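You operate a simulated robot arm through the tools that you are given. There is no shell and no other tool. Be economical: measure what you need, move in short steps, check, and stop when the job is done.

Carry out the task below with a simulated robot arm. There is one attempt and no reset: what you move stays moved.

## Task
Fit the mould's collar, lock both catches and swing the funnel over.
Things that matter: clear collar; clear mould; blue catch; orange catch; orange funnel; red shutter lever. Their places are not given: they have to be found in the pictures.

It is judged by the outcome, as a careful person would: the job done as asked, and still so three seconds after it is handed in. It fails if anything else is knocked over, pushed out of place, dropped, spilled or broken.

## Robot
A 7-joint arm with a two-finger parallel gripper, fixed in place. Base frame: the origin is at the foot of the arm, x ahead of it, y to its left, z up; the work surface is at about z = 3. Lengths are in mm, angles in rad, forces in N, time in s.
With the tool pointing down near the work surface it reaches from about 220 to 580 mm from the base axis. Its first joint turns from -1.152 to 1.152 rad. Payload 2.5 kg.
The tool frame sits at the grasp point between the pads (the TCP): z along the fingers, y along the line on which they close. The tips reach 23 mm beyond it. The gripper opens to 94 mm. The fingers are 38 mm wide and 10 mm thick; the gripper's body (54 by 96 mm) begins 39 mm behind the TCP.
Orientation is told as [roll, pitch, yaw] about the base's x, y, z axes, in that order, counted from this pose: with the fingers straight down and closing along the base's y, the tool's x points along the base's -x, its y along +y and its z along -z.

## Interface
- The arm moves only by the tool arm_command. Its arguments are lists of equal length, an entry for each row: "xyz": the shift along the tool's x, y, z in cm, a list of three; "dr": the turn, a rotation vector about the tool's x, y, z in rad, a list of three. In form: {"xyz": [[tx, ty, tz], ...], "dr": [[ax, ay, az], ...]}. A call has 1 to 10 rows; each row shifts and turns the commanded pose from where the row before left it, along the tool's axes as they then stand. "fingers" is the finger opening in cm, from 0 to 9.4, set as the call begins (left out, the last holds). A row lasts 0.2 s, in which the tool goes at most 50 mm and 0.15 rad; a call with a longer step from one row to the next is refused whole, and so is a gripper value outside its range. Where a pose cannot be reached the arm comes as near as it can. A force on the tool above 40 N (or 10 N above the force at the start of the call, whichever is more), or a blocked arm, ends the call early, and 0.2 s more pass. The fingers move at their own pace (about 108 mm/s each) and stop on an object; they squeeze with about 27 N. The grip force told is the motor's: it shows also when the fingers shut on nothing. Time passes only in rows, and 0.2 s behind the last, so rows that do not move let the fingers close. It gives the time, the measured TCP pose, the force on the tool (base axes), the opening and the grip force at its end, in the units of the frame above (readings bear some noise).
- Cameras (640 x 400 px; columns grow to the right, rows downward): "scene" is fixed at [115.3, -400.8, 549.1]; the picture's right is [0.86, -0.50, 0.00], its down [-0.26, -0.45, -0.85] and it looks along [0.43, 0.74, -0.52] (base axes); focal length 325 px, centre (320, 200). "wrist" rides on the gripper at [-39, 0, -44] in the tool frame; the picture's right is [0.00, -1.00, 0.00], its down [0.97, 0.00, -0.24] and it looks along [0.24, 0.00, 0.97] (tool axes); focal length 218 px, centre (320, 200).
- capture(camera): a new picture of that camera. It takes no simulated time.
- locate(camera, pixels): for up to 12 pixels [column, row] of the newest picture of that camera ("zoom" is the newest enlarged one), the place [x, y, z] in the base frame of the surface seen there, good to about 2 mm. It takes no simulated time.
- close_up(camera, box): a new picture of the part [left, top, right, bottom] of that camera's present view, enlarged. It takes no simulated time.
- finish_job(): hands the job in; it is judged then, once.

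Go step by step. Measure first, check grasps and placings, and put right what went wrong. The budget is 80 turns and 54 pictures, counting those below and the enlarged ones. Unless the task says otherwise, let go and move clear before handing in, and close with one line.

The tools are called after ">>>" as name(argument=value, ...) on one line, values as JSON. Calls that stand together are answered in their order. arm_command: Moves the arm, as the interface text tells. Its arguments: {"type":"object","properties":{"xyz":{"type":"array"},"dr":{"type":"array"},"fingers":{"type":"number"}},"required":["xyz","dr"]} The other tools are called the same way: capture (camera) takes a picture; locate (camera, pixels) gives the place of the surface under pixels of a picture; close_up (camera, box) takes an enlarged picture of a part of a camera's view; finish_job () hands the job in.

At the start:

```text
t: 0.0
eef_pos: [403.5, -34.3, 381.4]
orientation: [0.0, 0.001, 0.001]
force: [0.9, 0.0, 0.8]
width: 93.8
grasp_force: 0.0
```

scene: 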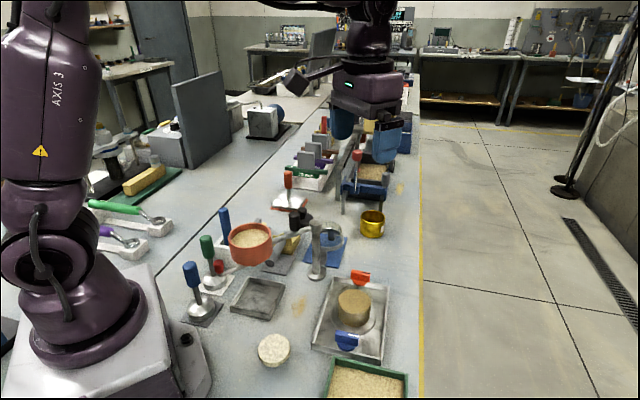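
wrist: 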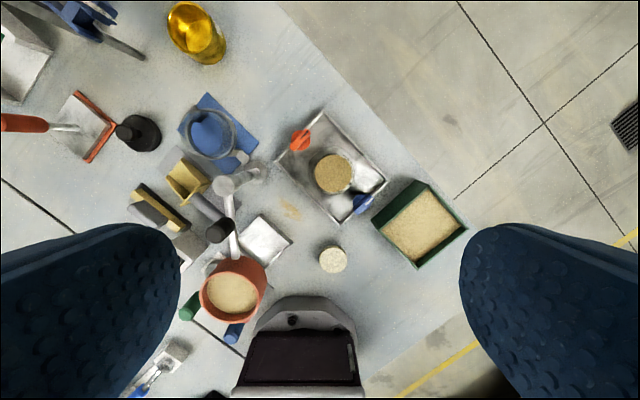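

The mould tray with an orange and a blue catch is around scene (352,315), the orange funnel around (250,240), and a clear ring on a blue pad around (325,245). I'll enlarge these areas.

>>> close_up(camera="scene", box=[290, 250, 420, 380])

>>> close_up(camera="scene", box=[180, 160, 380, 330])

>>> close_up(camera="wrist", box=[170, 80, 400, 350])

```text
3.08 times, centred on (355, 315) of scene
```

zoom: 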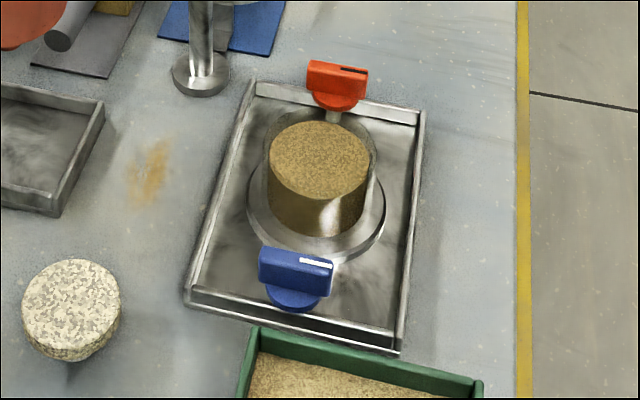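

```text
2.35 times, centred on (280, 245) of scene
```

zoom: 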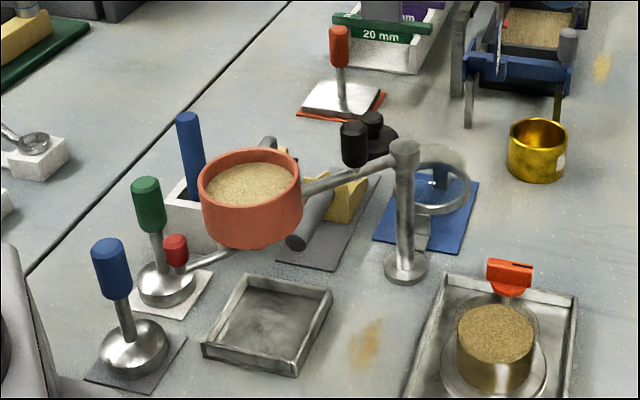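

```text
1.48 times, centred on (285, 215) of wrist
```

zoom: 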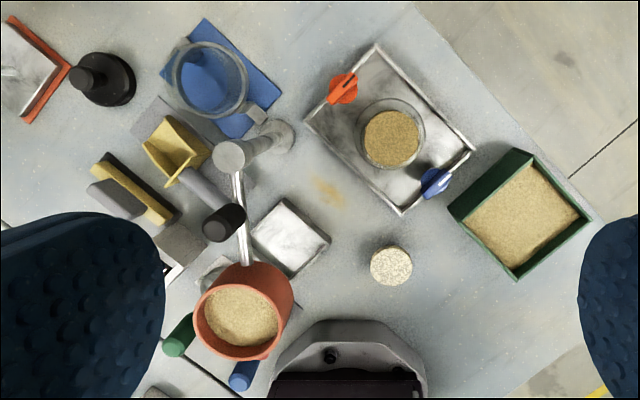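

The wrist enlargement shows the pieces clearly; I'll measure the key points in it.

>>> locate(camera="zoom", pixels=[[391, 138], [342, 90], [435, 182], [376, 47], [400, 212], [308, 118], [473, 152], [232, 155], [222, 222], [242, 315], [215, 80], [262, 115]])

>>> close_up(camera="scene", box=[280, 200, 370, 290])

```text
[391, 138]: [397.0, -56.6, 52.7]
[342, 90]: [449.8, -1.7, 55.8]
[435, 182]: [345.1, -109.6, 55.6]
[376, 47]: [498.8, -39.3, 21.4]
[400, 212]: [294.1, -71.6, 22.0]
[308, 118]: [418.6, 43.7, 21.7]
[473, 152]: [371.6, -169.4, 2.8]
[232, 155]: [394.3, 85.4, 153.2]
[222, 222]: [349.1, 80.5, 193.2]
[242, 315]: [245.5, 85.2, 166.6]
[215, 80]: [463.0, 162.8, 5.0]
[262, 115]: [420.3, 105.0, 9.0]
```

```text
4.44 times, centred on (325, 245) of scene
```

zoom: 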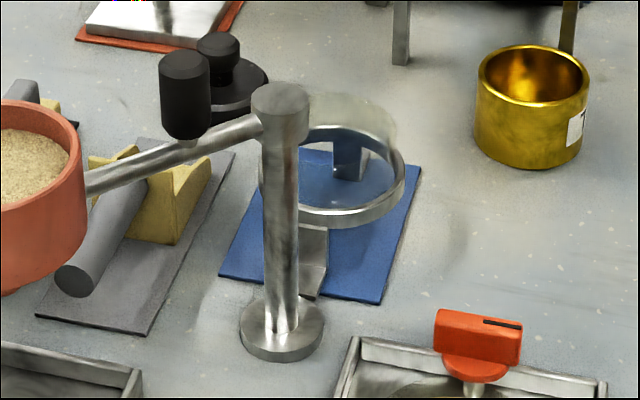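

The mould is at about (397,-57), orange catch (450,-2), blue catch (345,-110), post (394,85), knob (349,80,z193). The collar sits raised above a blue pad, so I'll go over it for a nearer look.

>>> arm_command(xyz=[[-1.5, 4.1, -0.5], [-1.5, 4.1, 2], [-1.5, 4.1, 4], [-1.5, 4.1, 4], [0, 0, 3], [0, 0, 0]], dr=[[0, 0, 0], [0, 0, 0], [0, 0, 0], [0, 0, 0], [0, 0, 0], [0, 0, 0]])

>>> capture(camera="wrist")

```text
refused: row 3 steps farther than a row can; nothing moved
```

```text
47 pictures are left
```

wrist: 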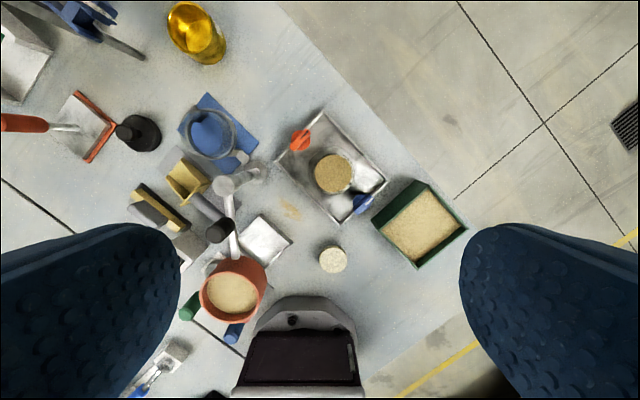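

The call was refused for too long a step; I'll repeat it with shorter ones.

>>> arm_command(xyz=[[-1.5, 3.5, 2], [-1.5, 3.5, 2], [-1.5, 3.5, 2], [-1.5, 3.5, 2], [0, 2.4, 2], [0, 0, 3], [0, 0, 0]], dr=[[0, 0, 0], [0, 0, 0], [0, 0, 0], [0, 0, 0], [0, 0, 0], [0, 0, 0], [0, 0, 0]])

>>> capture(camera="wrist")

```text
t: 1.6
eef_pos: [464.1, 130.3, 249.4]
orientation: [0.001, 0.001, 0.001]
force: [0.6, 0.9, -1.2]
width: 94.3
grasp_force: 0.1
```

```text
46 pictures are left
```

wrist: 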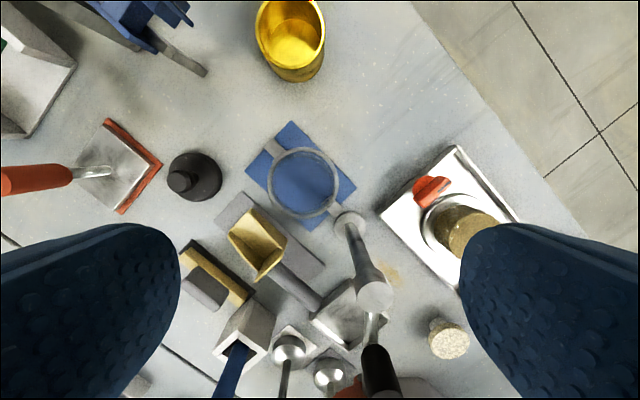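

>>> close_up(camera="wrist", box=[230, 110, 390, 240])

>>> close_up(camera="scene", box=[290, 200, 360, 270])

```text
3.08 times, centred on (310, 175) of wrist
```

zoom: 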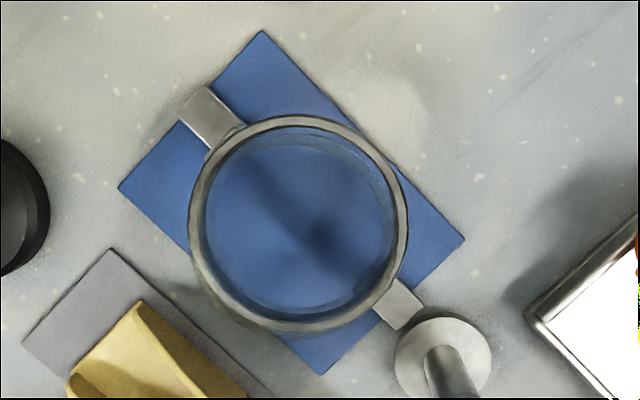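

```text
5.71 times, centred on (325, 235) of scene
```

zoom: 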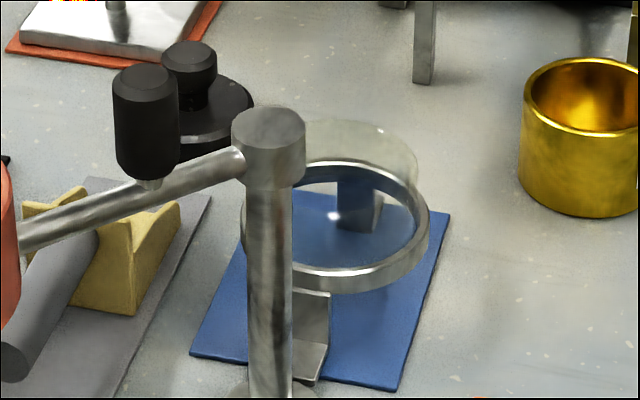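

>>> locate(camera="wrist", pixels=[[303, 149.5], [303, 216], [269, 183], [337, 180], [274, 147], [337, 209], [303, 153], [303, 210], [303, 180], [290, 130], [249, 171]])

>>> locate(camera="zoom", pixels=[[268, 203], [300, 275], [425, 230], [372, 168], [310, 130], [360, 128], [412, 160], [350, 150], [310, 300], [355, 190], [305, 370], [335, 165]])

```text
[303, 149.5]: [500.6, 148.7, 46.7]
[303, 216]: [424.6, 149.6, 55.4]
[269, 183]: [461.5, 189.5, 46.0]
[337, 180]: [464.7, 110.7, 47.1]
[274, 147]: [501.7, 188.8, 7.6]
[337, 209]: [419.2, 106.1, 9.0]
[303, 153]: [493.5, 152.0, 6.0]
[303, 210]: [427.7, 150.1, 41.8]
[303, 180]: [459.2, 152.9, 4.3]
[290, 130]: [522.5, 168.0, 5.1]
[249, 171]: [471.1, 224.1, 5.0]
```

```text
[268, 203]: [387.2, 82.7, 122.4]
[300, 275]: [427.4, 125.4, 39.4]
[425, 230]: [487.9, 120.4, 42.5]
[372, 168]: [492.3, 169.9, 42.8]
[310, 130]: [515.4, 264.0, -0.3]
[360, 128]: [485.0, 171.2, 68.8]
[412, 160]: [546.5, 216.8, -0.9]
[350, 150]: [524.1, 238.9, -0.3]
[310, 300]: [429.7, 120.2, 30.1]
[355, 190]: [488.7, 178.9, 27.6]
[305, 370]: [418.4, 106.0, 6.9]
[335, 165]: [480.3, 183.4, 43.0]
```

The collar is a metal ring about 80 mm across (z 32-46) with a clear sleeve up to about 69, centred near (461,149), on two supports along the 45° diagonal. Next I'll look at the mould closely, turning the tool 45° on the way.

>>> arm_command(xyz=[[0.87, -2.87, 0], [0, 0, 0], [0, 0, 0], [0, 0, 0], [0, 0, 0], [0, 0, 0], [2, -2, 0], [2, -2, 0], [3.07, -3.07, 0], [3.07, -3.07, 0]], dr=[[0, 0, -0.131], [0, 0, -0.131], [0, 0, -0.131], [0, 0, -0.131], [0, 0, -0.131], [0, 0, -0.13], [0, 0, 0], [0, 0, 0], [0, 0, 0], [0, 0, 0]])

>>> capture(camera="wrist")

```text
t: 3.8
eef_pos: [456.3, -42.6, 251.9]
orientation: [0.0, 0.001, 0.786]
force: [-0.2, -0.3, 1.0]
width: 93.9
grasp_force: 0.1
```

```text
43 pictures are left
```

wrist: 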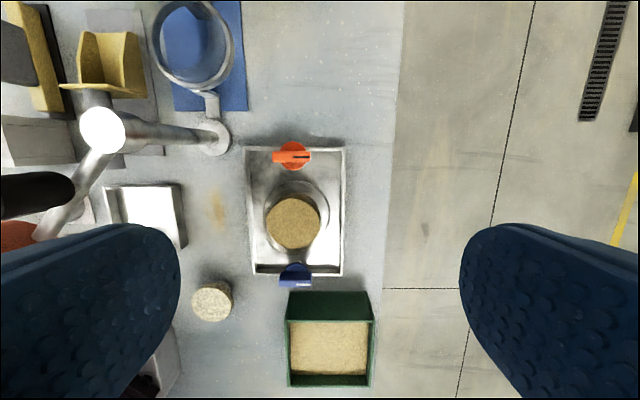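

>>> arm_command(xyz=[[2.3, 1.6, 2], [2.2, 1.6, 2], [0, 0, 2], [0, 0, 0]], dr=[[0, 0, 0], [0, 0, 0], [0, 0, 0], [0, 0, 0]])

>>> close_up(camera="wrist", box=[220, 80, 420, 300])

>>> close_up(camera="scene", box=[310, 260, 400, 370])

```text
t: 4.8
eef_pos: [400.0, -50.3, 189.8]
orientation: [0.0, 0.0, 0.785]
force: [0.6, -0.1, 0.0]
width: 94.0
grasp_force: 0.1
```

```text
1.82 times, centred on (320, 190) of wrist
```

zoom: 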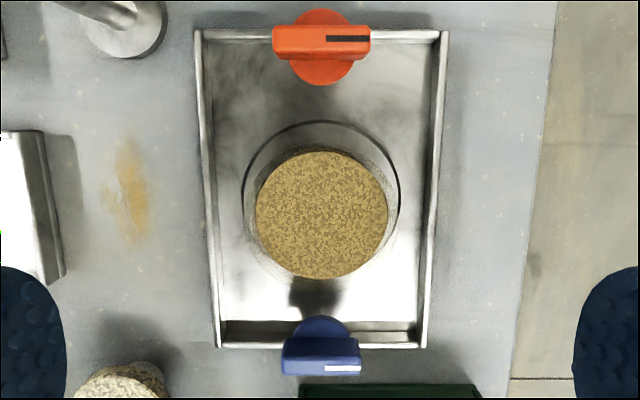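

```text
3.64 times, centred on (355, 315) of scene
```

zoom: 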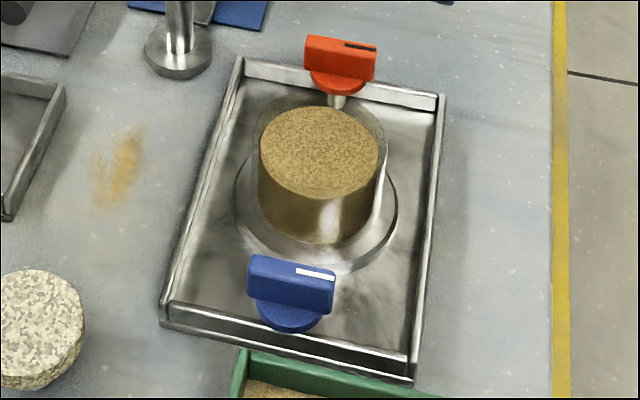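

>>> locate(camera="zoom", pixels=[[320, 150], [320, 193], [236, 215], [318, 268], [396, 205], [385, 165], [310, 42], [372, 50], [338, 88], [253, 262], [331, 280], [288, 320]])

>>> close_up(camera="wrist", box=[270, 70, 370, 150])

>>> locate(camera="zoom", pixels=[[320, 200]])

```text
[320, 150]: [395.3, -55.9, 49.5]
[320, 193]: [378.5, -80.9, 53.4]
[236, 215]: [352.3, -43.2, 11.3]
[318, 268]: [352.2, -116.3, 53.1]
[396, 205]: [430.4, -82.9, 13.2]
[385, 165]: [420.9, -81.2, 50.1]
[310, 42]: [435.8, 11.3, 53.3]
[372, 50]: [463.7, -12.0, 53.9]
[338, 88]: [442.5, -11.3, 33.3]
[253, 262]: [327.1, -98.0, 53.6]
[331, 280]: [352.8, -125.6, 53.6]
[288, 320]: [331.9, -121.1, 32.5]
```

```text
5.00 times, centred on (320, 110) of wrist
```

zoom: 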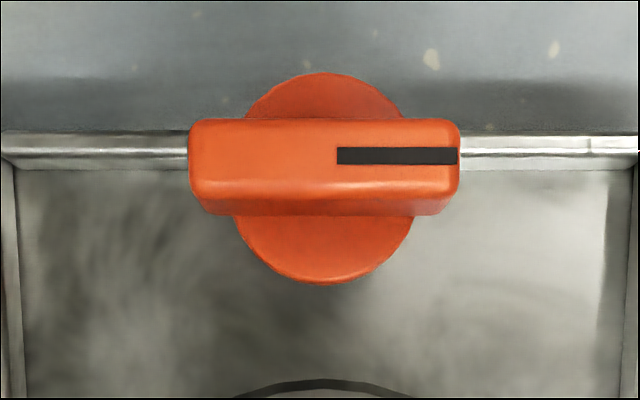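

```text
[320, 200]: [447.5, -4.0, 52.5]
```

The catches are rotary knobs (bar about 42 mm long, top z 54) with the pointers both lying toward (1,-1); the mould rim is at about z 52 and radius about 38. I return over the collar to check the clearances round it (scoop, post).

>>> arm_command(xyz=[[-4.7, 0, 0], [-4.7, 0, 0], [-4, 1.5, 0], [-3, 3, 0], [-2.55, 3, 0], [0, 2.26, 0], [0, 0, 0]], dr=[[0, 0, 0], [0, 0, 0], [0, 0, 0], [0, 0, 0], [0, 0, 0], [0, 0, 0], [0, 0, 0]])

>>> capture(camera="wrist")

```text
t: 6.4
eef_pos: [463.6, 152.1, 189.0]
orientation: [-0.001, 0.0, 0.786]
force: [0.5, -0.7, 0.2]
width: 94.0
grasp_force: 0.1
```

```text
39 pictures are left
```

wrist: 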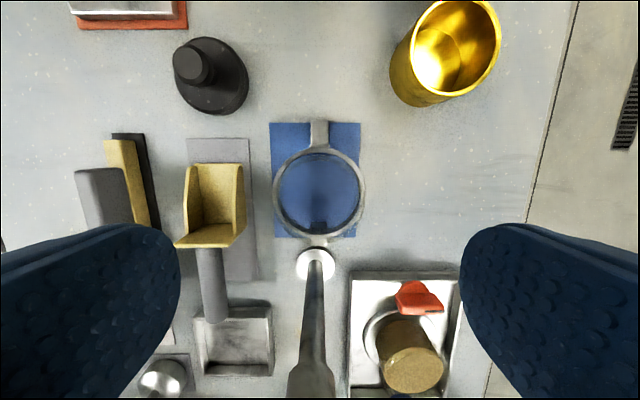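

>>> locate(camera="wrist", pixels=[[274, 193], [363.5, 193], [319, 150.5], [319, 236], [241, 172], [244, 212], [237, 245], [188, 170], [319, 126], [319, 243], [249, 145], [308, 262]])

>>> close_up(camera="wrist", box=[260, 120, 380, 250])

```text
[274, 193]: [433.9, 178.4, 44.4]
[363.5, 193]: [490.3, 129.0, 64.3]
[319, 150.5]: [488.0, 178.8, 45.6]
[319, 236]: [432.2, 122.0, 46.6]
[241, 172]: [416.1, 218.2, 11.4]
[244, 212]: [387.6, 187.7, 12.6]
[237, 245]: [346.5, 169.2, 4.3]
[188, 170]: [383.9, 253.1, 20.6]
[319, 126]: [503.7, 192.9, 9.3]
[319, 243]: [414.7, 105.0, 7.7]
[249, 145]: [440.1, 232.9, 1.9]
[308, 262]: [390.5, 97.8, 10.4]
```

```text
3.08 times, centred on (320, 185) of wrist
```

zoom: 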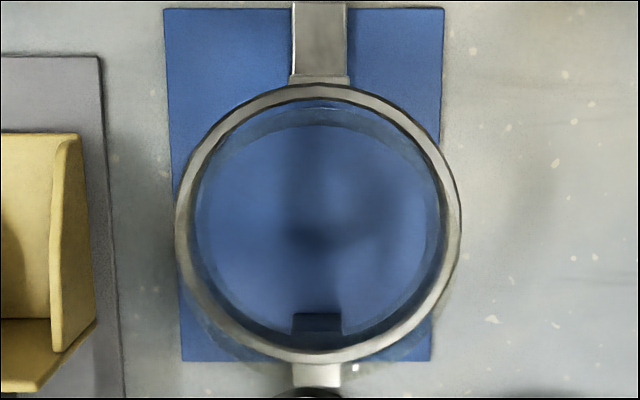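

The scoop clears the finger path by over 20 mm, and the ring centre comes to (460,150). I go down with open fingers.

>>> arm_command(xyz=[[0.38, 0.13, 2], [0, 0, 3], [0, 0, 3], [0, 0, 3], [0, 0, 2.7], [0, 0, 0]], dr=[[0, 0, 0], [0, 0, 0], [0, 0, 0], [0, 0, 0], [0, 0, 0], [0, 0, 0]], fingers=9.4)

>>> capture(camera="wrist")

>>> capture(camera="scene")

```text
t: 7.4
eef_pos: [460.8, 149.9, 86.8]
orientation: [-0.001, 0.008, 0.784]
force: [-3.5, -1.3, 9.1]
width: 94.0
grasp_force: 0.0
stopped in row 5: the force on the tool passed its limit (the readings are from after the stop); the commanded pose is now the measured one
```

```text
37 pictures are left
```

wrist: 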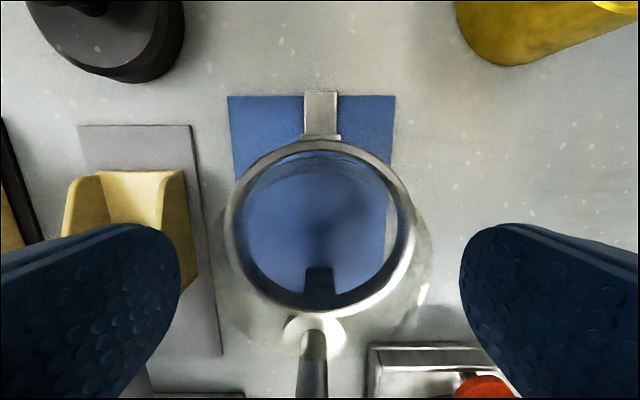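

```text
36 pictures are left
```

scene: 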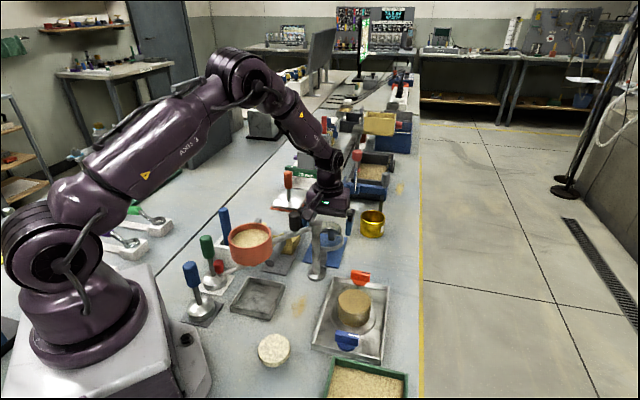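

The move stopped at z 87 with an unexpected contact; I'll look at the gripper and the post near scene (325,220) to see what touches.

>>> close_up(camera="scene", box=[260, 120, 400, 290])

```text
2.35 times, centred on (330, 205) of scene
```

zoom: 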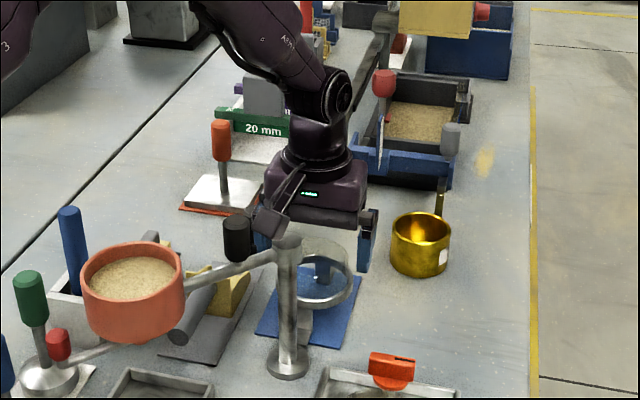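

>>> locate(camera="zoom", pixels=[[268, 222], [300, 175], [237, 235], [284, 242], [130, 270], [245, 190], [310, 205], [270, 237], [365, 225], [130, 245], [365, 262], [262, 240]])

>>> close_up(camera="scene", box=[285, 185, 345, 245])

```text
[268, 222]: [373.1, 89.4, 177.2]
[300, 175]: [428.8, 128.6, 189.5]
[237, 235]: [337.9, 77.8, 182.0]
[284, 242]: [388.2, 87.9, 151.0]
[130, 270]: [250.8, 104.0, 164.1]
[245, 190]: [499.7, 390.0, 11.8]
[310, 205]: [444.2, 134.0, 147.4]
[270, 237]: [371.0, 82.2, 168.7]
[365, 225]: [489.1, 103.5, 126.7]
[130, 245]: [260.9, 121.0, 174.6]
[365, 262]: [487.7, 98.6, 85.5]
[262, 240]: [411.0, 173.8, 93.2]
```

```text
6.67 times, centred on (315, 215) of scene
```

zoom: 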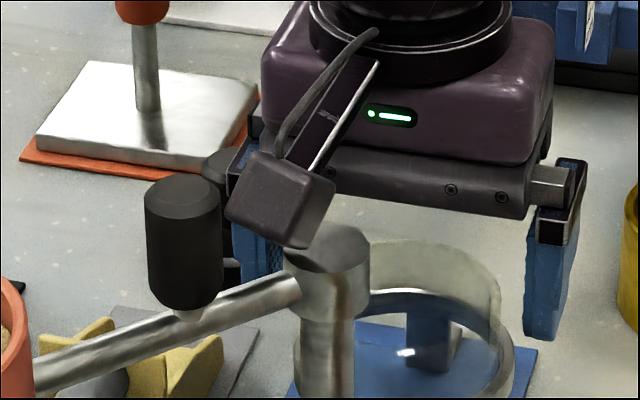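

A camera box on a bracket on the tool's +x side (about 105 mm out) touched the post cap. I lift, turn back to yaw 0 so the box passes clear of post and knob, then check.

>>> arm_command(xyz=[[0, 0, -3], [0, 0, -4], [0, 0, -3], [0, 0, 0], [0, 0, 0], [0, 0, 0], [0, 0, 0], [0, 0, 0], [0, 0, 0], [0, 0, 0]], dr=[[0, 0, 0], [0, 0, 0], [0, 0, 0], [0, 0, 0.131], [0, 0, 0.131], [0, 0, 0.131], [0, 0, 0.131], [0, 0, 0.131], [0, 0, 0.13], [0, 0, 0]])

>>> close_up(camera="scene", box=[180, 160, 380, 330])

```text
t: 9.6
eef_pos: [460.5, 150.3, 186.3]
orientation: [-0.005, 0.005, -0.004]
force: [1.0, 0.9, 0.2]
width: 93.9
grasp_force: 0.0
```

```text
2.35 times, centred on (280, 245) of scene
```

zoom: 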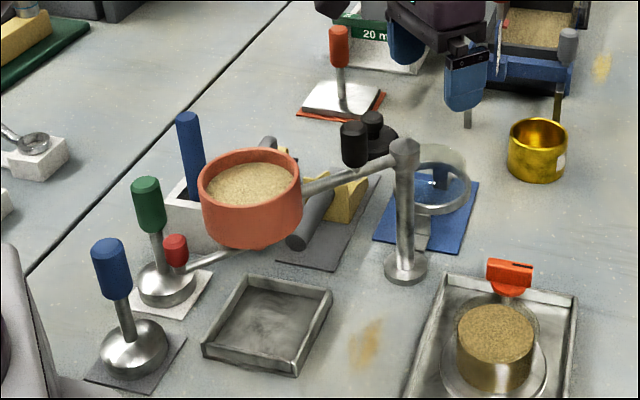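

Nothing has shifted (funnel, post and knob are on the same pixels). I go down at yaw 0 to z≈53.

>>> arm_command(xyz=[[0, 0, 2.8], [0, 0, 3], [0, 0, 3], [0, 0, 2.5], [0, 0, 2], [0, 0, 0]], dr=[[-0.005, -0.005, -0.004], [0, 0, 0], [0, 0, 0], [0, 0, 0], [0, 0, 0], [0, 0, 0]])

>>> close_up(camera="scene", box=[260, 140, 400, 290])

>>> capture(camera="wrist")

```text
t: 11.0
eef_pos: [463.3, 148.5, 52.2]
orientation: [-0.001, 0.001, 0.002]
force: [0.1, 0.2, 0.1]
width: 94.4
grasp_force: 0.0
```

```text
2.67 times, centred on (330, 215) of scene
```

zoom: 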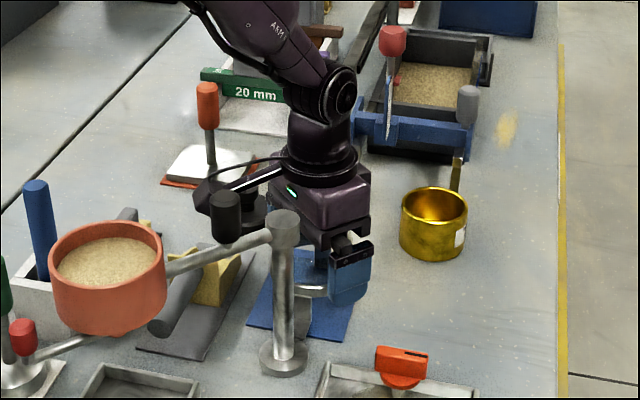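

```text
31 pictures are left
```

wrist: 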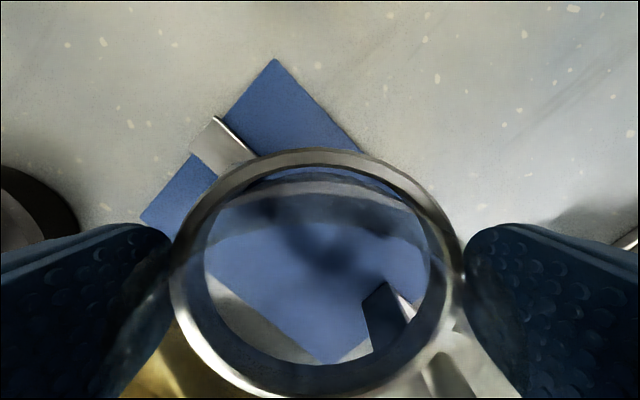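

The ring is centred between the pads (columns 170–465); I shift 3 mm in x and close.

>>> arm_command(xyz=[[0.3, 0.05, 0], [0, 0, 0]], dr=[[0, 0, 0], [0, 0, 0]])

>>> arm_command(xyz=[[0, 0, 0], [0, 0, 0], [0, 0, 0]], dr=[[0, 0, 0], [0, 0, 0], [0, 0, 0]], fingers=7.0)

>>> capture(camera="wrist")

```text
t: 11.6
eef_pos: [460.1, 150.5, 53.5]
orientation: [0.0, -0.001, 0.001]
force: [-0.1, -0.3, 0.2]
width: 94.0
grasp_force: 0.0
```

```text
t: 12.4
eef_pos: [459.9, 151.3, 53.4]
orientation: [0.0, 0.003, 0.001]
force: [-0.1, 0.8, -0.4]
width: 82.6
grasp_force: 26.8
```

```text
30 pictures are left
```

wrist: 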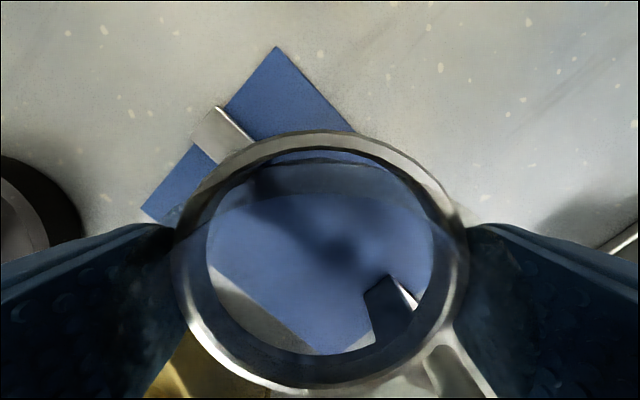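

The ring is held (82.6 mm wide, 27 N). I lift it straight up.

>>> arm_command(xyz=[[0, 0, -1], [0, 0, -2], [0, 0, -4], [0, 0, -4], [0, 0, -4], [0, 0, -3], [0, 0, 0]], dr=[[0, 0, 0], [0, 0, 0], [0, 0, 0], [0, 0, 0], [0, 0, 0], [0, 0, 0], [0, 0, 0]])

>>> capture(camera="wrist")

>>> close_up(camera="scene", box=[280, 60, 420, 220])

```text
t: 14.0
eef_pos: [460.2, 152.2, 233.6]
orientation: [0.0, 0.001, 0.001]
force: [0.4, -0.6, -0.7]
width: 82.4
grasp_force: 26.9
```

```text
29 pictures are left
```

wrist: 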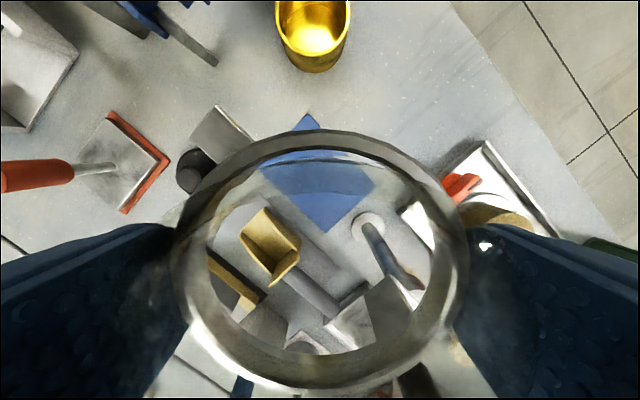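

```text
2.50 times, centred on (350, 140) of scene
```

zoom: 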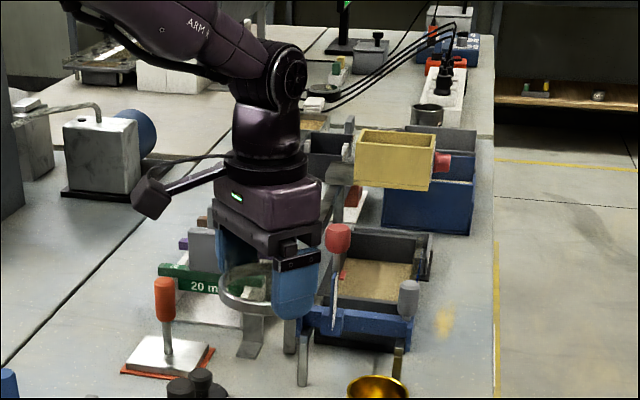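

The two brackets under the ring came up too: they are the collar's own feet, lying along the 45° line that fits the catches. So I keep yaw 0 and carry it over the mould.

>>> arm_command(xyz=[[0, -3, -1.5], [0, -4.5, 0], [0, -4.5, 0], [0, -4.5, 0], [2.3, -2.5, 0], [2, -1.8, 0], [2, 0, 0], [0, 0, 0]], dr=[[0, 0, 0], [0, 0, 0], [0, 0, 0], [0, 0, 0], [0, 0, 0], [0, 0, 0], [0, 0, 0], [0, 0, 0]])

>>> capture(camera="wrist")

>>> close_up(camera="scene", box=[270, 180, 430, 380])

```text
t: 15.8
eef_pos: [395.8, -55.1, 248.2]
orientation: [0.0, 0.0, 0.002]
force: [0.1, -0.1, -1.3]
width: 82.5
grasp_force: 26.9
```

```text
27 pictures are left
```

wrist: 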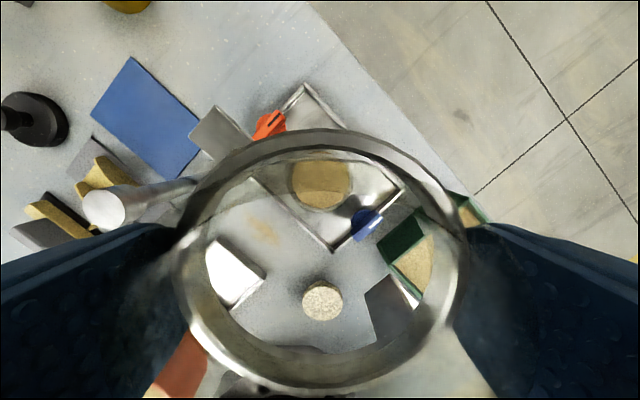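

```text
2.00 times, centred on (350, 280) of scene
```

zoom: 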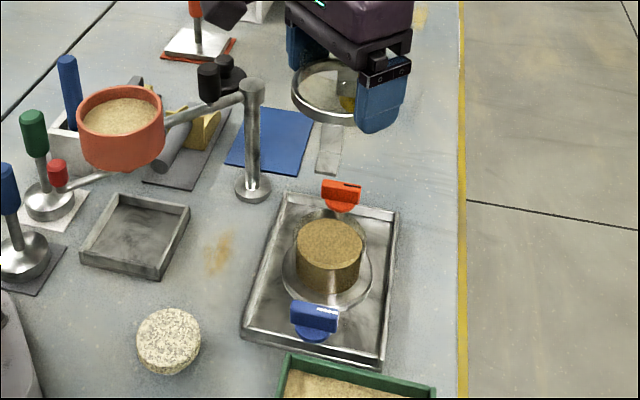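

>>> locate(camera="wrist", pixels=[[320, 134], [320, 379], [216, 110], [194, 133], [232, 135], [321, 170], [321, 203], [294, 185], [348, 185], [270, 124], [367, 222], [385, 310]])

>>> locate(camera="zoom", pixels=[[316, 172], [338, 174], [328, 150], [330, 122], [298, 100], [330, 66], [320, 240], [331, 222], [331, 252], [298, 243], [363, 243], [331, 210]])

```text
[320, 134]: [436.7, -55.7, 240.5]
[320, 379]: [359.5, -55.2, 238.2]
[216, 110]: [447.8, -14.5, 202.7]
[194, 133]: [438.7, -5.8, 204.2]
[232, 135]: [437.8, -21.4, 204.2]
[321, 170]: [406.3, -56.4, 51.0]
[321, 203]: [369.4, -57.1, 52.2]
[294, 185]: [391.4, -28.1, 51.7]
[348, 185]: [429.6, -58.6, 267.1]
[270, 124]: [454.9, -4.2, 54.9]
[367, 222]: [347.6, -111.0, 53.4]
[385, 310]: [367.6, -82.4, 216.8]
```

```text
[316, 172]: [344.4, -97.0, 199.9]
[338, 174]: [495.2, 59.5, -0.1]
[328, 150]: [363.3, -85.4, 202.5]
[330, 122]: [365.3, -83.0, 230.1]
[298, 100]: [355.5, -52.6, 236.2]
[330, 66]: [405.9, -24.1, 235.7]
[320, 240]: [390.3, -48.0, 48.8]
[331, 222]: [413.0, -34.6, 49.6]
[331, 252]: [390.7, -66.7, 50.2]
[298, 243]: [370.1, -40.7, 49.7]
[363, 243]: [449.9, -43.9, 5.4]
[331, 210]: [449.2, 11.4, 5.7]
```

The collar's feet end 64 mm from its axis at 45°, and ring centre is about (397,-55.5). I need a finer fix of the mould's centre.

>>> close_up(camera="scene", box=[320, 265, 392, 345])

>>> close_up(camera="wrist", box=[240, 80, 420, 260])

```text
5.00 times, centred on (356, 305) of scene
```

zoom: 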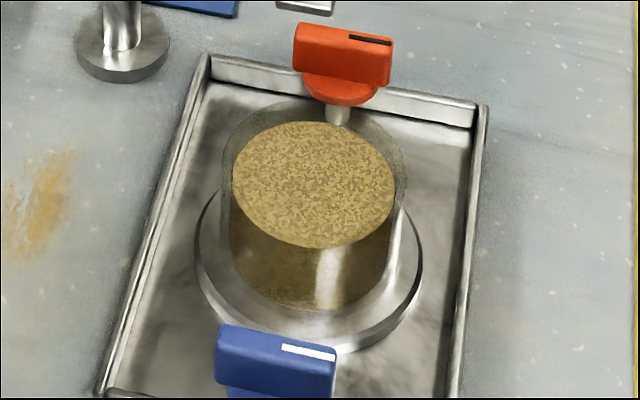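

```text
2.22 times, centred on (330, 170) of wrist
```

zoom: 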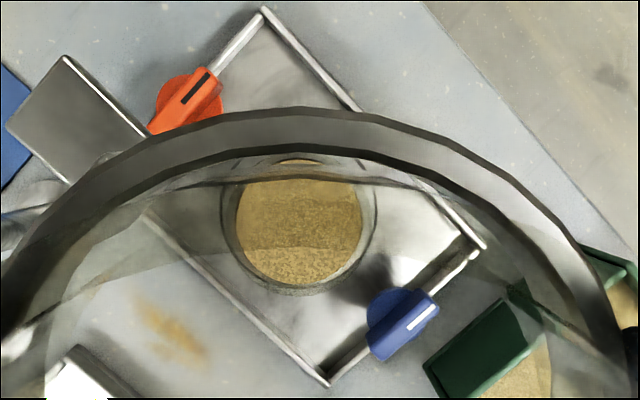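

>>> locate(camera="scene", pixels=[[354.8, 301.8], [348.8, 301.8], [360.8, 301.8], [354.8, 297.8], [354.8, 305.8], [342.8, 301.8], [366.8, 301.8], [354.8, 292.8], [354.8, 310.8]])

>>> locate(camera="zoom", pixels=[[299, 222], [270, 230], [328, 230], [299, 205], [299, 240], [299, 265], [187, 98], [404, 322], [262, 10], [328, 384], [485, 250]])

```text
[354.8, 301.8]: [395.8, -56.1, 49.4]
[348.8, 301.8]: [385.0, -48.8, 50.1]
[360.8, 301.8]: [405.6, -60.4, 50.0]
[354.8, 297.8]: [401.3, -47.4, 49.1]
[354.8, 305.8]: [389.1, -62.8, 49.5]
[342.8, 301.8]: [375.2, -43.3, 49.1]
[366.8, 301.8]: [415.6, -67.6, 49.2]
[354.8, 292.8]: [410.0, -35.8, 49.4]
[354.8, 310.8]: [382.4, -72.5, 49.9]
```

```text
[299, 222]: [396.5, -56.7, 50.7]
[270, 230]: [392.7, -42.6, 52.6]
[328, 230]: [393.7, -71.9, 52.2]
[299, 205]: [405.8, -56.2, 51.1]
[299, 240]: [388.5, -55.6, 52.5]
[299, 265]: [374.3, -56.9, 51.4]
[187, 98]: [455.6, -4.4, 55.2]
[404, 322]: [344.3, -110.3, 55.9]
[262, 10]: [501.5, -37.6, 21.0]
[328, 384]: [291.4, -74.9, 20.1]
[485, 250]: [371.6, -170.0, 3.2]
```

The mould centre averages to (396.4,-55.6) and the held collar's centre is about (397.5,-55.3). I correct by about 1 mm and go down until the feet are just above the rim.

>>> arm_command(xyz=[[0.1, -0.04, 3], [0, 0, 3.5], [0, 0, 3.5], [0, 0, 2.8], [0, 0, 0], [0, 0, 0]], dr=[[0, 0, 0], [0, 0, 0], [0, 0, 0], [0, 0, 0], [0, 0, 0], [0, 0, 0]])

>>> close_up(camera="scene", box=[300, 230, 412, 350])

>>> close_up(camera="wrist", box=[160, 110, 480, 400])

```text
t: 17.2
eef_pos: [392.0, -59.2, 119.1]
orientation: [0.0, 0.002, 0.003]
force: [0.0, 0.6, 0.3]
width: 82.5
grasp_force: 26.4
```

```text
3.33 times, centred on (356, 290) of scene
```

zoom: 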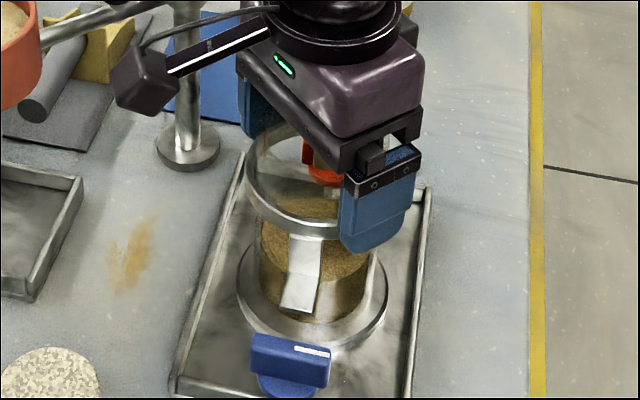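

```text
1.38 times, centred on (320, 255) of wrist
```

zoom: 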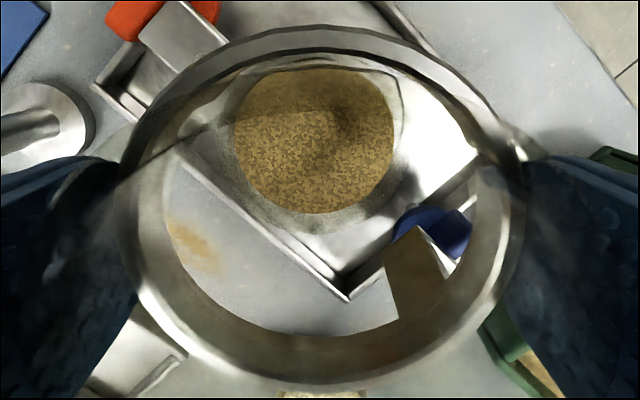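

The measured TCP (392,-59) is 3–4 mm off the command; I wait a moment and reread.

>>> arm_command(xyz=[[0, 0, 0], [0, 0, 0]], dr=[[0, 0, 0], [0, 0, 0]])

```text
t: 17.8
eef_pos: [392.5, -57.6, 120.4]
orientation: [0.0, 0.0, 0.002]
force: [-0.1, 1.4, -1.3]
width: 82.6
grasp_force: 27.2
```

>>> locate(camera="zoom", pixels=[[320, 35], [320, 372], [182, 4], [226, 43], [314, 142], [270, 142], [358, 142], [314, 100], [314, 185], [130, 240], [512, 240]])

>>> close_up(camera="scene", box=[320, 260, 384, 330])

```text
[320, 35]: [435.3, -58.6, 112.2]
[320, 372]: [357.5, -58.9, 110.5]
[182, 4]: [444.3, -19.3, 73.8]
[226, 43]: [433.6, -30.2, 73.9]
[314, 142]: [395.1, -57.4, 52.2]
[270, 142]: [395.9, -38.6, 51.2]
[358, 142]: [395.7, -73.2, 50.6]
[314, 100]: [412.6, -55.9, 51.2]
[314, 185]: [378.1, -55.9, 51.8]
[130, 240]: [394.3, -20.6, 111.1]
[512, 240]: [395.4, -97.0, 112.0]
```

```text
5.71 times, centred on (352, 295) of scene
```

zoom: 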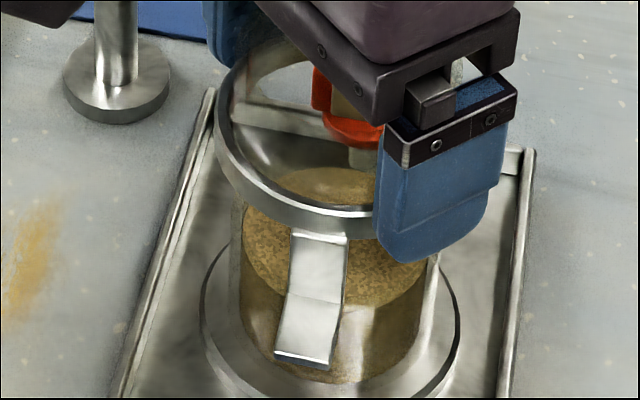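

The ring's centre is at (396.4,-58.8), so it needs +3 mm in y to match the mould. I correct this with slow steps and read again.

>>> arm_command(xyz=[[0, 0.3, 0], [0, 0, 0.5], [0, 0, 0.5], [0, 0, 0], [0, 0, 0]], dr=[[0, 0, 0], [0, 0, 0], [0, 0, 0], [0, 0, 0], [0, 0, 0]])

>>> close_up(camera="wrist", box=[160, 110, 480, 400])

>>> locate(camera="zoom", pixels=[[320, 35], [320, 372], [130, 240], [512, 240], [300, 36], [340, 36], [300, 371], [340, 371], [130, 230], [512, 230], [130, 250], [512, 250]])

```text
t: 19.0
eef_pos: [393.5, -53.9, 109.9]
orientation: [0.0, 0.001, 0.0]
force: [-0.1, -0.5, -1.1]
width: 82.4
grasp_force: 26.7
```

```text
1.38 times, centred on (320, 255) of wrist
```

zoom: 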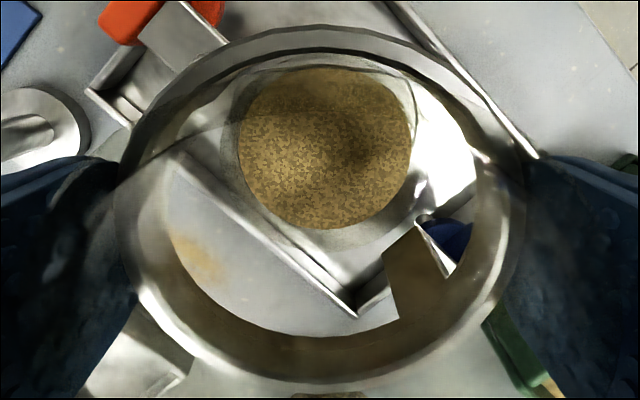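

```text
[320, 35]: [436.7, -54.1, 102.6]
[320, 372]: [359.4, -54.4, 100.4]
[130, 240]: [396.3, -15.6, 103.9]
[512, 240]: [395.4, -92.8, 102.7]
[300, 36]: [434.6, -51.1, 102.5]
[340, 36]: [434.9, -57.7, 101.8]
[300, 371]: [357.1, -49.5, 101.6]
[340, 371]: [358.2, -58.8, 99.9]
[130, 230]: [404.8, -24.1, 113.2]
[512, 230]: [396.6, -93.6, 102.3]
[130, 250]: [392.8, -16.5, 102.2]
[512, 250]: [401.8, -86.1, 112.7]
```

The ring is at about y −54.2 against mould −55.6, and pixels agree (sand centre at column 326, ring at 320). I shift −1.8 mm and go down to just above the rim.

>>> arm_command(xyz=[[0, -0.18, 0], [0, 0, 0.6], [0, 0, 0.6], [0, 0, 0.6], [0, 0, 0.5], [0, 0, 0], [0, 0, 0]], dr=[[0, 0, 0], [0, 0, 0], [0, 0, 0], [0, 0, 0], [0, 0, 0], [0, 0, 0], [0, 0, 0]])

>>> close_up(camera="wrist", box=[160, 110, 480, 400])

>>> close_up(camera="scene", box=[320, 260, 384, 340])

```text
t: 20.6
eef_pos: [394.0, -56.9, 88.0]
orientation: [0.001, 0.001, 0.001]
force: [-0.3, -0.7, -0.6]
width: 82.4
grasp_force: 26.5
```

```text
1.38 times, centred on (320, 255) of wrist
```

zoom: 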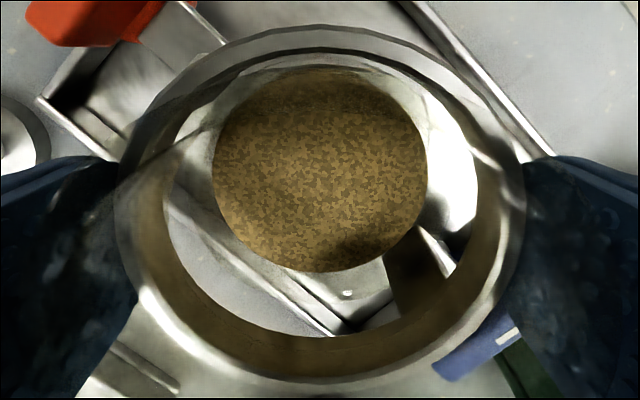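

```text
5.00 times, centred on (352, 300) of scene
```

zoom: 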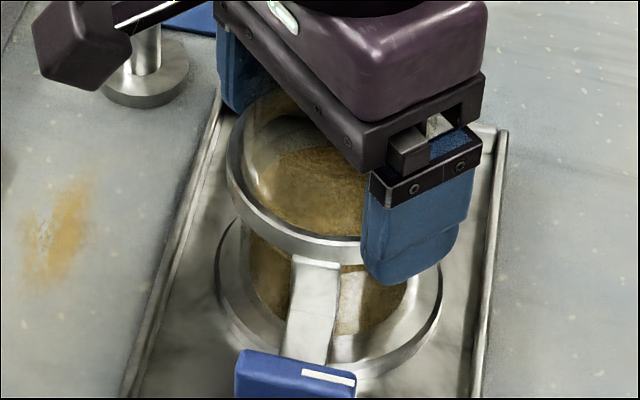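

Pixels now agree: sand spans columns 212–428 (centre 320) under the ring's 320, and front-back offsets match too. I lower it slowly.

>>> arm_command(xyz=[[0, 0, 0.4], [0, 0, 0.4], [0, 0, 0.4], [0, 0, 0.4], [0, 0, 0], [0, 0, 0]], dr=[[0, 0, 0], [0, 0, 0], [0, 0, 0], [0, 0, 0], [0, 0, 0], [0, 0, 0]])

>>> close_up(camera="scene", box=[320, 260, 384, 340])

```text
t: 22.0
eef_pos: [394.0, -56.1, 71.8]
orientation: [0.001, -0.001, 0.001]
force: [-2.8, -0.1, 12.4]
width: 82.3
grasp_force: 27.1
```

```text
5.00 times, centred on (352, 300) of scene
```

zoom: 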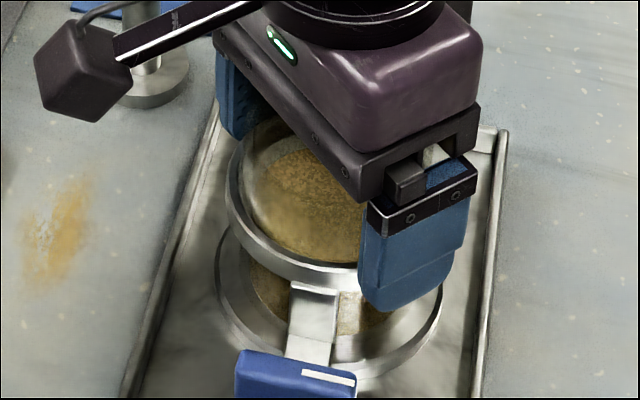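

There is now 12 N upward and −2.8 N in x at z 71.8; I look from the wrist before pressing further.

>>> capture(camera="wrist")

>>> close_up(camera="scene", box=[330, 290, 378, 350])

```text
16 pictures are left
```

wrist: 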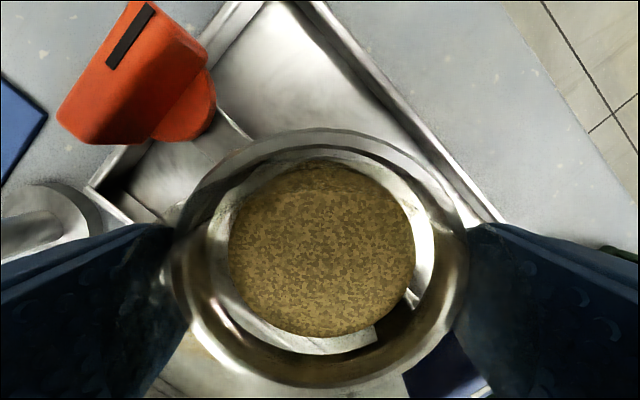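

```text
6.67 times, centred on (354, 320) of scene
```

zoom: 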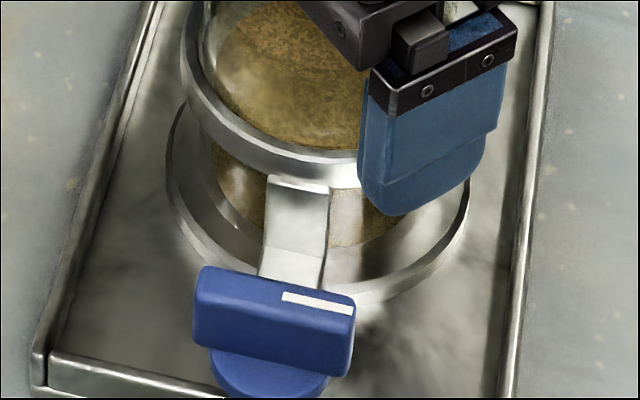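

The collar seems centred, but I can't tell whether it is seated or only touching. I press a further 2 mm with a small sideways correction and read the force.

>>> arm_command(xyz=[[-0.05, -0.08, 0.1], [0, 0, 0.1], [0, 0, 0]], dr=[[0, 0, 0], [0, 0, 0], [0, 0, 0]])

```text
t: 22.8
eef_pos: [396.0, -54.9, 71.1]
orientation: [0.0, -0.002, 0.003]
force: [-6.4, 7.5, 31.0]
width: 81.9
grasp_force: 26.5
```

>>> arm_command(xyz=[[0.05, 0.08, -0.2], [0, 0, -0.15], [0, 0, 0], [0, 0, 0]], dr=[[0, 0, 0], [0, 0, 0], [0, 0, 0], [0, 0, 0]])

>>> arm_command(xyz=[[0, 0.2, 0], [0, 0, 0], [0, 0, 0]], dr=[[0, 0, 0], [0, 0, 0], [0, 0, 0]])

>>> arm_command(xyz=[[0, -0.4, 0], [0, 0, 0], [0, 0, 0]], dr=[[0, 0, 0], [0, 0, 0], [0, 0, 0]])

```text
t: 23.8
eef_pos: [394.9, -57.0, 72.6]
orientation: [-0.002, 0.0, 0.001]
force: [12.7, -0.6, -7.1]
width: 82.0
grasp_force: 27.0
```

```text
t: 24.6
eef_pos: [393.7, -55.9, 72.9]
orientation: [-0.003, -0.002, -0.001]
force: [14.6, -15.6, -7.6]
width: 82.0
grasp_force: 26.9
```

```text
t: 25.4
eef_pos: [395.5, -56.2, 73.3]
orientation: [0.003, 0.0, 0.005]
force: [9.2, 3.3, 2.5]
width: 82.1
grasp_force: 26.7
```

Sideways moves are now resisted (−15.6 N / +3.3 N) and lifting showed a pull, so the ring is engaged on the tube. I relieve the side load and press down again.

>>> arm_command(xyz=[[-0.1, 0.1, 0], [0, 0, 0.1], [0, 0, 0.1], [0, 0, 0.1], [0, 0, 0]], dr=[[0, 0, 0], [0, 0, 0], [0, 0, 0], [0, 0, 0], [0, 0, 0]])

```text
t: 26.6
eef_pos: [394.7, -56.8, 70.7]
orientation: [0.0, 0.003, 0.003]
force: [-11.5, 4.8, 23.7]
width: 81.6
grasp_force: 26.5
```

>>> arm_command(xyz=[[0.05, 0.03, -0.1], [0, 0, 0], [0, 0, 0.15], [0, 0, 0.1], [0, 0, 0]], dr=[[0, 0, 0], [0, 0, 0], [0, 0, 0], [0, 0, 0], [0, 0, 0]])

>>> close_up(camera="wrist", box=[60, 0, 480, 400])

>>> locate(camera="wrist", pixels=[[165, 150], [190, 145], [225, 125], [200, 110], [190, 70], [320, 136], [180, 120], [210, 135], [260, 60], [430, 310]])

```text
t: 27.8
eef_pos: [397.4, -56.8, 69.8]
orientation: [-0.001, -0.001, -0.001]
force: [-6.3, -3.1, 30.9]
width: 81.9
grasp_force: 27.1
```

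```text
1.00 times, centred on (270, 200) of wrist
```

zoom: 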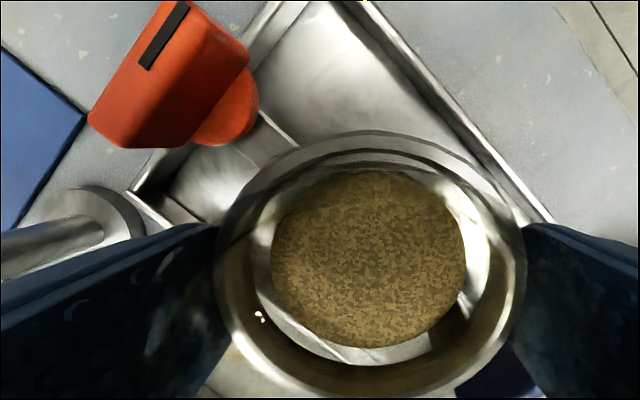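

```text
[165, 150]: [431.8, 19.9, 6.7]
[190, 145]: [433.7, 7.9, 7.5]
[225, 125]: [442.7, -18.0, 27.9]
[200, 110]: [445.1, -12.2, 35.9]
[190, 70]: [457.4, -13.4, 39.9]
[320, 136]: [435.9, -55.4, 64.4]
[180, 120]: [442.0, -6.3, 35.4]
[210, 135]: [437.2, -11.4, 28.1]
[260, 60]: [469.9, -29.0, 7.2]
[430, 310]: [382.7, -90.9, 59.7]
```

The collar's foot (z 28) now lies just under the orange knob's disc (z ~36), and pressing gives hard contact at about z 70. I ease off, release and rise to inspect the seating.

>>> arm_command(xyz=[[0, 0, -0.15], [0, 0, 0]], dr=[[0, 0, 0], [0, 0, 0]])

>>> arm_command(xyz=[[0, 0, 0], [0, 0, 0], [0, 0, -1], [0, 0, -4], [0, 0, -4], [0, 0, -3], [0, 0, 0], [0, 0, 0]], dr=[[0, 0, 0], [0, 0, 0], [0, 0, 0], [0, 0, 0], [0, 0, 0], [0, 0, 0], [0, 0, 0], [0, 0, 0]], fingers=9.4)

>>> close_up(camera="scene", box=[320, 250, 392, 350])

>>> locate(camera="zoom", pixels=[[320, 200]])

```text
t: 28.4
eef_pos: [394.8, -55.6, 69.4]
orientation: [0.001, -0.001, 0.003]
force: [7.1, -4.3, -3.9]
width: 81.5
grasp_force: 27.3
```

```text
t: 30.2
eef_pos: [395.0, -57.5, 192.4]
orientation: [0.0, 0.002, 0.004]
force: [-0.3, 0.8, -0.2]
width: 93.9
grasp_force: 0.0
```

```text
4.00 times, centred on (356, 300) of scene
```

zoom: 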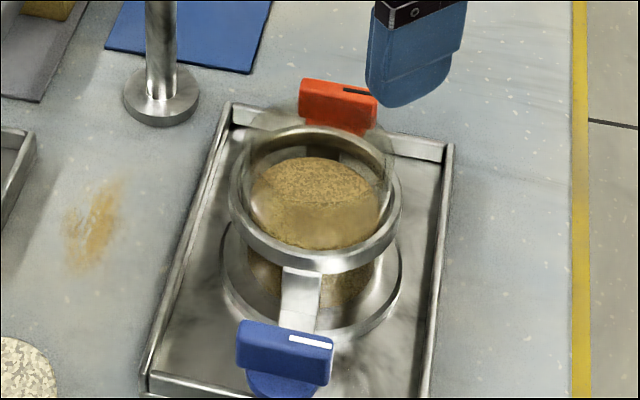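

```text
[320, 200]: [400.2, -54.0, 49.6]
```

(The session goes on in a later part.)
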